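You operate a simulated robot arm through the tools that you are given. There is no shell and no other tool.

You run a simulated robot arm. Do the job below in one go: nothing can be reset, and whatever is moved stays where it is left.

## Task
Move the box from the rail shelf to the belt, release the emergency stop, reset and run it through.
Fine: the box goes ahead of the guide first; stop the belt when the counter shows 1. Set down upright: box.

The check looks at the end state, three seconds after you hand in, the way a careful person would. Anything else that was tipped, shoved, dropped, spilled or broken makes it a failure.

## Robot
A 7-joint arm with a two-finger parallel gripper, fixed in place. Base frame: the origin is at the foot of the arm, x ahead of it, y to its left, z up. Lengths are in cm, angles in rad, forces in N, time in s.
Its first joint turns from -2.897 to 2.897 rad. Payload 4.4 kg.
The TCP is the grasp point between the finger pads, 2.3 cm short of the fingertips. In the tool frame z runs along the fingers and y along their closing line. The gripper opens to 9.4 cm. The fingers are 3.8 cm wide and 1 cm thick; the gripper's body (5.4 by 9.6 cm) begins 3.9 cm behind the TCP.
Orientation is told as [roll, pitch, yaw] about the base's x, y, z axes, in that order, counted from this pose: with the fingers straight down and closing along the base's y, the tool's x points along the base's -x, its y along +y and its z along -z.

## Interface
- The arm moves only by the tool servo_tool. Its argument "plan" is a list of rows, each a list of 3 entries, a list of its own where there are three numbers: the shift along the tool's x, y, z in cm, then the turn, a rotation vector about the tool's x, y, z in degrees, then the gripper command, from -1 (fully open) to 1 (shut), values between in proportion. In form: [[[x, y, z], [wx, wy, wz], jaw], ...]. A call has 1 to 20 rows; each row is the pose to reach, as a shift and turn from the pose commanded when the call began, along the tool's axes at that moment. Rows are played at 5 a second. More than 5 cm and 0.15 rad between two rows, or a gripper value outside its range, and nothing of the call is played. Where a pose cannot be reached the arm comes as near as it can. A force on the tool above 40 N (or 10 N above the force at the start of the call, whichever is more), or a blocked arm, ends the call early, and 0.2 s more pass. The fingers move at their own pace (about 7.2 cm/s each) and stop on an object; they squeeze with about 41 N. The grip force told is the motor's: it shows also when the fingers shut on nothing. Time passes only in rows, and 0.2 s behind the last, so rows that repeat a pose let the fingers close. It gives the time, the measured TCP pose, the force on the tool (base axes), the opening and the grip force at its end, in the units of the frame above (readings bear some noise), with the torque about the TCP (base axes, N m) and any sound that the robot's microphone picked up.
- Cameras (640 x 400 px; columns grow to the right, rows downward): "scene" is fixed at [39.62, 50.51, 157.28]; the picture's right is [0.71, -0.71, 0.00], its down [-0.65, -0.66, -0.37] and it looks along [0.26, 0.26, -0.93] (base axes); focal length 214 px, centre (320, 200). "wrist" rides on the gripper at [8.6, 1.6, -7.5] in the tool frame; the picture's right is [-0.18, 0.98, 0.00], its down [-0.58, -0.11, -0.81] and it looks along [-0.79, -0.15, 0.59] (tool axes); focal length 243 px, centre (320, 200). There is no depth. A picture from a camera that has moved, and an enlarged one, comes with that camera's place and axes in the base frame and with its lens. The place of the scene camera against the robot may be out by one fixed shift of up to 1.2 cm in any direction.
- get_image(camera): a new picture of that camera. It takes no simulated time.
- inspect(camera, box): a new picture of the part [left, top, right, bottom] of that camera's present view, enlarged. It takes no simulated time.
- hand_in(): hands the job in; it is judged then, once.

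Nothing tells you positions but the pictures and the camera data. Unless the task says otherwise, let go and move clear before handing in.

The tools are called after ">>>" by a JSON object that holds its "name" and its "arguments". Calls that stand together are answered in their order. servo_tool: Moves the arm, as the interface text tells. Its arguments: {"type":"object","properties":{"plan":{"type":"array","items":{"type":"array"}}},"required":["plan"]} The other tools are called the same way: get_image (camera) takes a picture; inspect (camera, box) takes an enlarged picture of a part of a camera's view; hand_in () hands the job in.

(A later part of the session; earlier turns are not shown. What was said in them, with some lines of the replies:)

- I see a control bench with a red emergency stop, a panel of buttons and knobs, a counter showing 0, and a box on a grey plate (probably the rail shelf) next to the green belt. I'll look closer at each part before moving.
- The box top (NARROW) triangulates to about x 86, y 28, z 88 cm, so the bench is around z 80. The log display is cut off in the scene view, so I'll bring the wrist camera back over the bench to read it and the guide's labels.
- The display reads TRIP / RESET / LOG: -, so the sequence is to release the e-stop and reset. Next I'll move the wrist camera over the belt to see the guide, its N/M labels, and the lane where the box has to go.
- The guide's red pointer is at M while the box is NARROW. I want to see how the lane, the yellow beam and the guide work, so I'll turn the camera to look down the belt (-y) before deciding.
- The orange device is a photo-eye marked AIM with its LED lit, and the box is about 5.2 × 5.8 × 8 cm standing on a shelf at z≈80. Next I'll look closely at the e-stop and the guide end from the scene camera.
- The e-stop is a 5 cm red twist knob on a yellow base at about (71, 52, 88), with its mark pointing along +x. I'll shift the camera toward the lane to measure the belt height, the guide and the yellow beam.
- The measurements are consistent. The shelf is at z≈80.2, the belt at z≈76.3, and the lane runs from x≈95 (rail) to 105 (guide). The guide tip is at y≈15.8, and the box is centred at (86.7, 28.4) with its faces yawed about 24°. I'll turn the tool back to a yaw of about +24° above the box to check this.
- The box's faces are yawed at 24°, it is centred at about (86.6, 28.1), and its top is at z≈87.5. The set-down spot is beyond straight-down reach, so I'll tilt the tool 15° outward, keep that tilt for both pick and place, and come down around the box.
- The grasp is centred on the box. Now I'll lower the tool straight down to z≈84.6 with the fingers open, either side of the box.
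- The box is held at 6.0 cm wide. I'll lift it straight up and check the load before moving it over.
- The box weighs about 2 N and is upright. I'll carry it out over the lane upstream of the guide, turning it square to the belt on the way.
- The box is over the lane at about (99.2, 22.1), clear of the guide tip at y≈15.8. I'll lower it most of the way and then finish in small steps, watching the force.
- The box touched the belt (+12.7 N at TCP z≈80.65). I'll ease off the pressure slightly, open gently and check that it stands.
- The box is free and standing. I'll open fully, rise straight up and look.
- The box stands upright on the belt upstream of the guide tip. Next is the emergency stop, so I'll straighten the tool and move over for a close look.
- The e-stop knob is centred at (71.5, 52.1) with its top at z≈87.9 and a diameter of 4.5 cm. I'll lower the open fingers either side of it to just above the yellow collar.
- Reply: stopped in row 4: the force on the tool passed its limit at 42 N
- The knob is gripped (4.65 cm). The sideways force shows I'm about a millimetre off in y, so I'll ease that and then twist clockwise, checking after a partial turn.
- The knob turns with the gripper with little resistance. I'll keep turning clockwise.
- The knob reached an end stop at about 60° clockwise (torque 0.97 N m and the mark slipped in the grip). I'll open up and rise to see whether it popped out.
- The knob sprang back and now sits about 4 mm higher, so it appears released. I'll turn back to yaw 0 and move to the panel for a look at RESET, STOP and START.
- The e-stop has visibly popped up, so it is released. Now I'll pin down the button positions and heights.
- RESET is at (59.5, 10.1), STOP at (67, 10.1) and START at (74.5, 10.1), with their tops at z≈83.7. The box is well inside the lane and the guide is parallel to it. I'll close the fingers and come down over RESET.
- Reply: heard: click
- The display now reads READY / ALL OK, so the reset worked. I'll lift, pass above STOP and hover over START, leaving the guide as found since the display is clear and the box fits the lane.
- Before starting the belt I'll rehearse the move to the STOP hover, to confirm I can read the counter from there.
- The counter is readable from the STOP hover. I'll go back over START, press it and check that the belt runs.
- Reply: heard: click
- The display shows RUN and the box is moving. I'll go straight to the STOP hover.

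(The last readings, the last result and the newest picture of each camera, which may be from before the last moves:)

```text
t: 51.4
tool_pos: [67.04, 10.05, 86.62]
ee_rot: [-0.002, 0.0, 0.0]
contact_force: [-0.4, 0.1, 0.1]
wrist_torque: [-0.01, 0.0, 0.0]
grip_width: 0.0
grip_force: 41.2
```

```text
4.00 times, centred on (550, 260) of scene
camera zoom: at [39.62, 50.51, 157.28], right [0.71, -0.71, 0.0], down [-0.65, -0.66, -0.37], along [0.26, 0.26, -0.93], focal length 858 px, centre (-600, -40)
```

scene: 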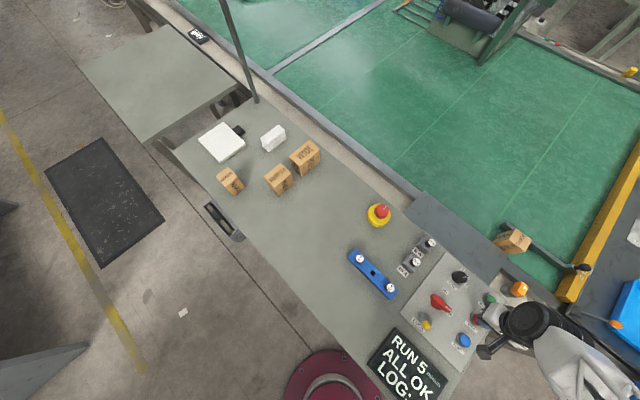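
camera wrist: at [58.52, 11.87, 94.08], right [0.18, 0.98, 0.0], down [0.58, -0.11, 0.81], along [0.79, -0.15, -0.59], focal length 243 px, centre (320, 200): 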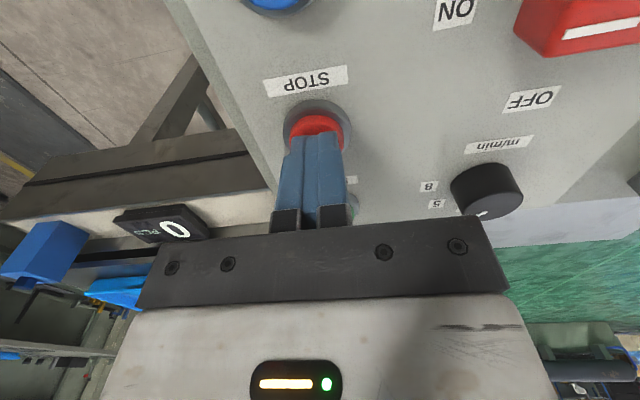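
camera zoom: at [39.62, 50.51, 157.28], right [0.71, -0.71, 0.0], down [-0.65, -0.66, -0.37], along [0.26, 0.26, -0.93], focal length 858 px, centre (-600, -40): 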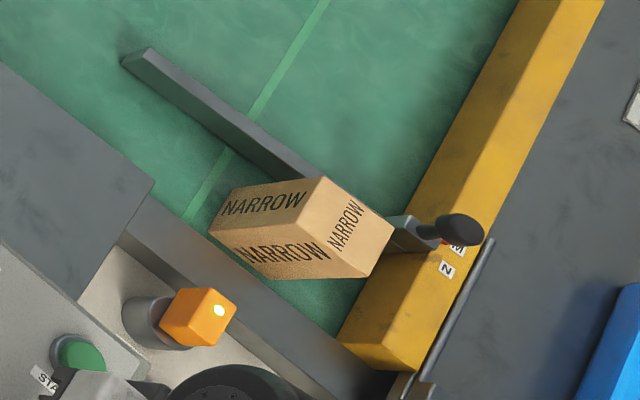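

The counter shows 1, so I'm pressing STOP now.

>>> {"name": "servo_tool", "arguments": {"plan": [[[0, 0, 0.85], [0, 0, 0], 1], [[0, 0, 0.9], [0, 0, 0], 1]]}}

>>> {"name": "get_image", "arguments": {"camera": "scene"}}

>>> {"name": "inspect", "arguments": {"camera": "scene", "box": [470, 210, 630, 310]}}

>>> {"name": "inspect", "arguments": {"camera": "wrist", "box": [60, 160, 220, 260]}}

```text
t: 52.0
tool_pos: [67.03, 10.17, 85.7]
ee_rot: [-0.002, -0.001, 0.0]
contact_force: [0.9, -3.8, 18.8]
wrist_torque: [-0.1, 0.02, 0.01]
grip_width: 0.0
grip_force: 40.6
heard: click
```

```text
taken
```

scene: 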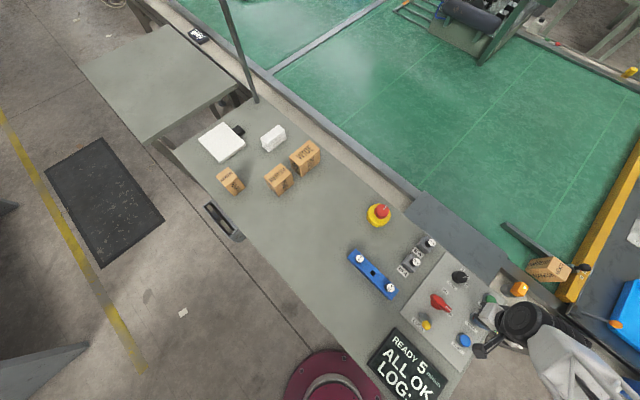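

```text
4.00 times, centred on (550, 260) of scene
camera zoom: at [39.62, 50.51, 157.28], right [0.71, -0.71, 0.0], down [-0.65, -0.66, -0.37], along [0.26, 0.26, -0.93], focal length 858 px, centre (-600, -40)
```

zoom: 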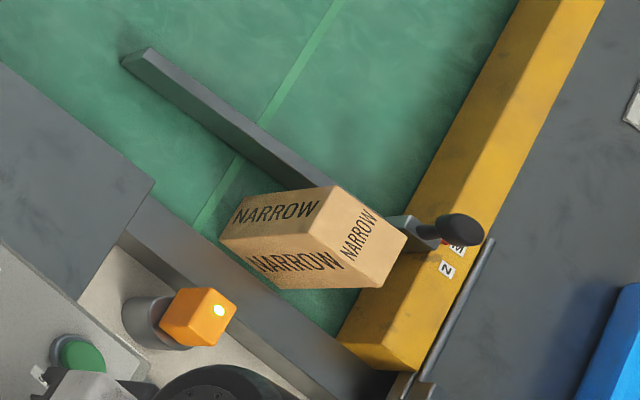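

```text
4.00 times, centred on (140, 210) of wrist
camera zoom: at [58.49, 11.87, 93.23], right [0.18, 0.98, 0.0], down [0.58, -0.11, 0.81], along [0.79, -0.15, -0.59], focal length 970 px, centre (1040, 160)
```

zoom: 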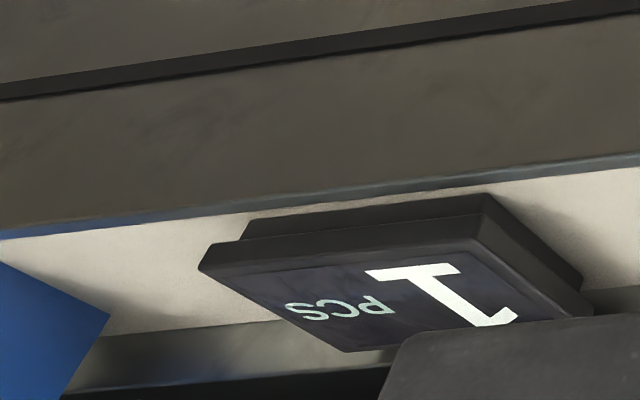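

The belt has stopped (READY / ALL OK), the counter shows 1, and the box stands upright clear of the beam. I'll lift straight up and move clear.

>>> {"name": "servo_tool", "arguments": {"plan": [[[0, 0, -2], [0, 0, 0], 1], [[0, 0, -5], [0, 0, 0], 1], [[0, 0, -9], [0, 0, 0], 1], [[2, 0, -13], [0, 0, 0], 1], [[5, 0, -16], [0, 0, 0], 1], [[9, 0, -18], [0, 0, 0], 1], [[13, 0, -20], [0, 0, 0], 1], [[15, 0, -22], [0, 0, 0], 1], [[15, 0, -22], [0, 0, 0], 1]]}}

>>> {"name": "get_image", "arguments": {"camera": "scene"}}

>>> {"name": "inspect", "arguments": {"camera": "scene", "box": [470, 210, 630, 310]}}

>>> {"name": "inspect", "arguments": {"camera": "scene", "box": [480, 280, 640, 380]}}

>>> {"name": "inspect", "arguments": {"camera": "scene", "box": [340, 250, 500, 400]}}

>>> {"name": "get_image", "arguments": {"camera": "wrist"}}

```text
t: 54.0
tool_pos: [51.86, 10.13, 107.69]
ee_rot: [-0.002, 0.001, 0.0]
contact_force: [0.3, 0.3, -0.2]
wrist_torque: [0.01, 0.0, 0.02]
grip_width: 0.0
grip_force: 41.2
```

```text
taken
```

scene: 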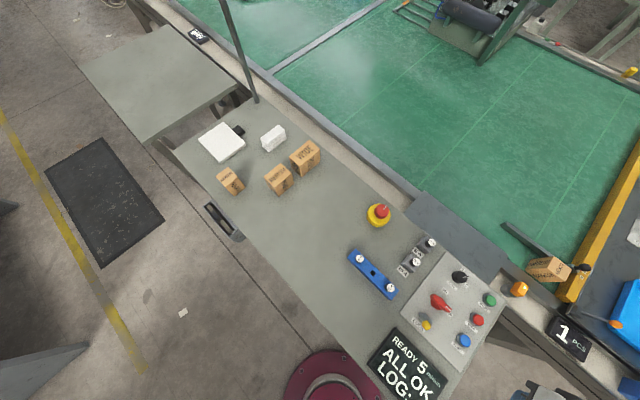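

```text
4.00 times, centred on (550, 260) of scene
camera zoom: at [39.62, 50.51, 157.28], right [0.71, -0.71, 0.0], down [-0.65, -0.66, -0.37], along [0.26, 0.26, -0.93], focal length 858 px, centre (-600, -40)
```

zoom: 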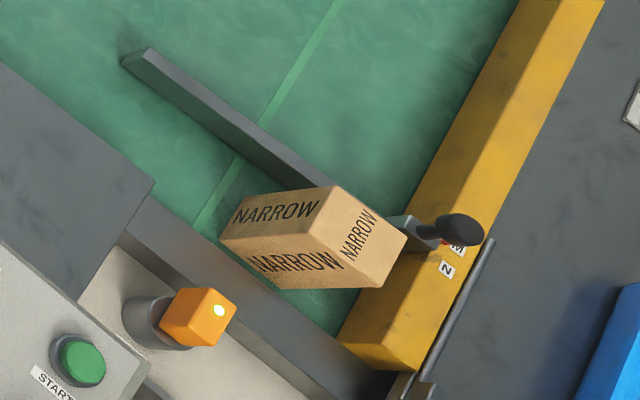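

```text
4.00 times, centred on (560, 330) of scene
camera zoom: at [39.62, 50.51, 157.28], right [0.71, -0.71, 0.0], down [-0.65, -0.66, -0.37], along [0.26, 0.26, -0.93], focal length 858 px, centre (-640, -320)
```

zoom: 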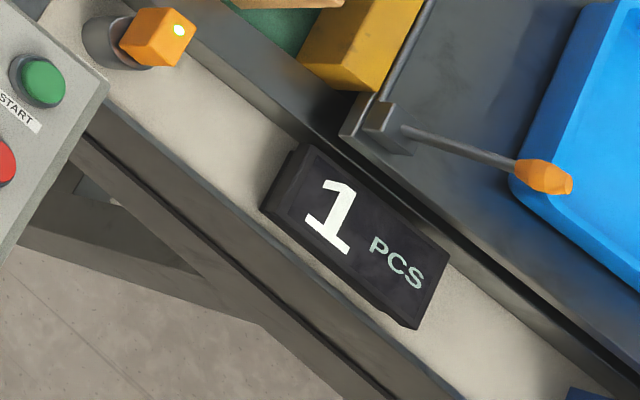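

```text
2.67 times, centred on (420, 325) of scene
camera zoom: at [39.62, 50.51, 157.28], right [0.71, -0.71, 0.0], down [-0.65, -0.66, -0.37], along [0.26, 0.26, -0.93], focal length 572 px, centre (53, -133)
```

zoom: 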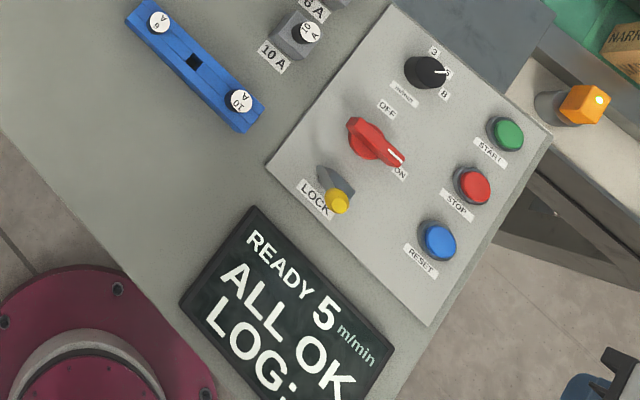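

```text
taken
camera wrist: at [43.4, 11.88, 115.19], right [0.18, 0.98, 0.0], down [0.58, -0.11, 0.81], along [0.79, -0.15, -0.59], focal length 243 px, centre (320, 200)
```

wrist: 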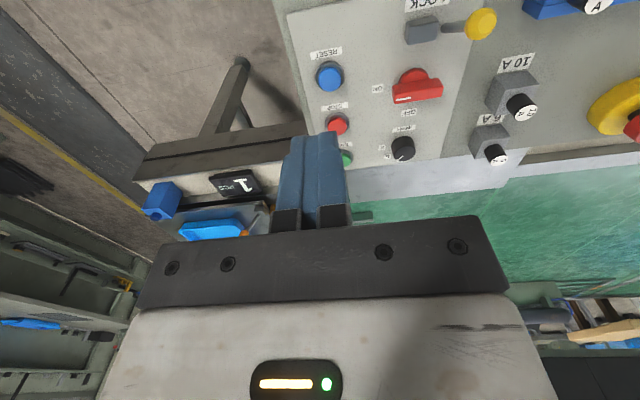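

Everything looks right: counter 1, belt stopped, e-stop out, box upright. I'll take one last look at the LOG line, which the scene view cuts off.

>>> {"name": "servo_tool", "arguments": {"plan": [[[3.5, 1.5, -2], [0, 0, 0], 1], [[7, 3, -4], [0, 0, 0], 1], [[10.5, 4.5, -6], [0, 0, 0], 1], [[14, 6, -8.5], [0, 0, 0], 1], [[18, 6.5, -12], [0, 0, 0], 1], [[18, 6.5, -12], [0, 0, 0], 1]]}}

>>> {"name": "inspect", "arguments": {"camera": "wrist", "box": [250, 0, 410, 100]}}

>>> {"name": "get_image", "arguments": {"camera": "scene"}}

```text
refused: row 5 steps farther than a row can; nothing moved
```

```text
4.00 times, centred on (330, 50) of wrist
camera zoom: at [43.4, 11.88, 115.19], right [0.18, 0.98, 0.0], down [0.58, -0.11, 0.81], along [0.79, -0.15, -0.59], focal length 970 px, centre (280, 800)
```

zoom: 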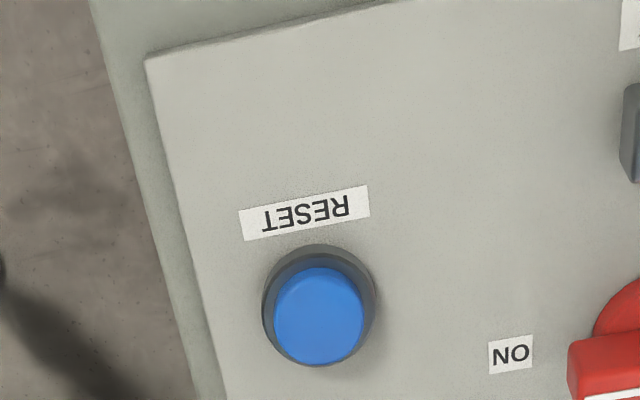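

```text
taken
```

scene: 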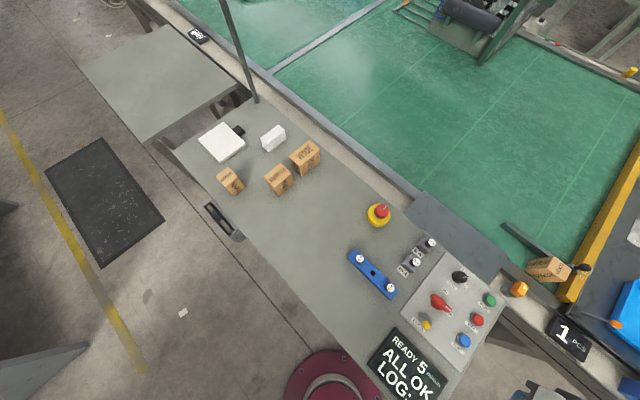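

The plan was refused because one step was too long, and nothing moved. I'll repeat it with shorter steps to read the LOG line.

>>> {"name": "servo_tool", "arguments": {"plan": [[[3, 1.2, -2], [0, 0, 0], 1], [[6, 2.4, -4], [0, 0, 0], 1], [[9, 3.6, -6], [0, 0, 0], 1], [[12, 4.8, -8], [0, 0, 0], 1], [[15, 6, -10], [0, 0, 0], 1], [[18, 6.5, -12], [0, 0, 0], 1], [[18, 6.5, -12], [0, 0, 0], 1]]}}

>>> {"name": "inspect", "arguments": {"camera": "wrist", "box": [250, 0, 410, 100]}}

>>> {"name": "get_image", "arguments": {"camera": "scene"}}

```text
t: 55.6
tool_pos: [34.0, 16.76, 119.78]
ee_rot: [-0.001, 0.0, -0.001]
contact_force: [0.2, 0.9, -1.1]
wrist_torque: [-0.01, -0.02, 0.01]
grip_width: 0.01
grip_force: 40.9
```

```text
4.00 times, centred on (330, 50) of wrist
camera zoom: at [25.42, 18.52, 127.25], right [0.18, 0.98, 0.0], down [0.58, -0.11, 0.81], along [0.79, -0.15, -0.59], focal length 970 px, centre (280, 800)
```

zoom: 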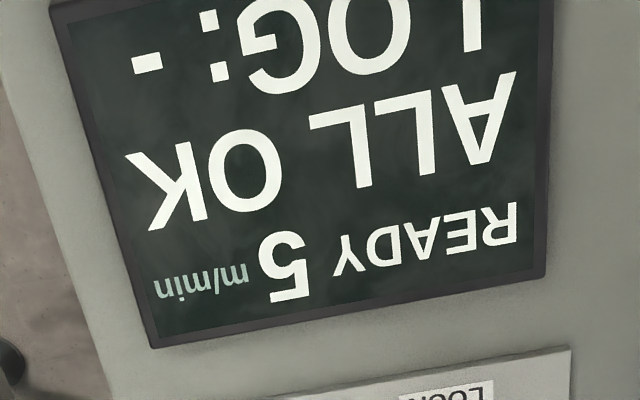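

```text
taken
```

scene: 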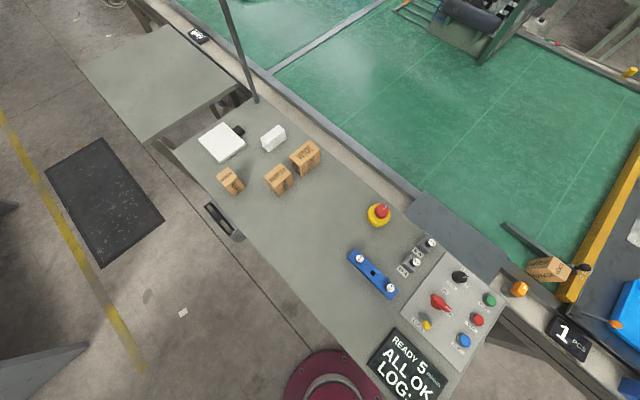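

The display reads READY / ALL OK / LOG: -, the counter shows 1 and the belt is stopped. The box stands upright past the photo-eye, nothing else has moved and the arm is clear, so I'm handing in.

>>> {"name": "hand_in", "arguments": {}}

```text
The job is handed in.
```

The box is on the belt and has run through. The counter shows 1 and the belt is stopped. I've handed the job in; no result has come back yet.

- **Box:** I set it down upright on the belt, upstream of the guide, before touching the e-stop. It now stands upright past the photo-eye, just short of the yellow beam.
- **E-stop and reset:** The e-stop was released with a clockwise twist and sits visibly higher. After RESET the display changed from TRIP to READY / ALL OK.
- **Run:** START gave RUN at 5 m/min. I pressed STOP right after the counter changed to 1. The display is back to READY / ALL OK, with nothing in the log.
- **Guide:** It was set to M and the box is marked NARROW. I left it at M because changing it wasn't part of the job and the box had room in the lane.

Nothing else looked moved in the final pictures, and the arm is clear of the belt and panel.
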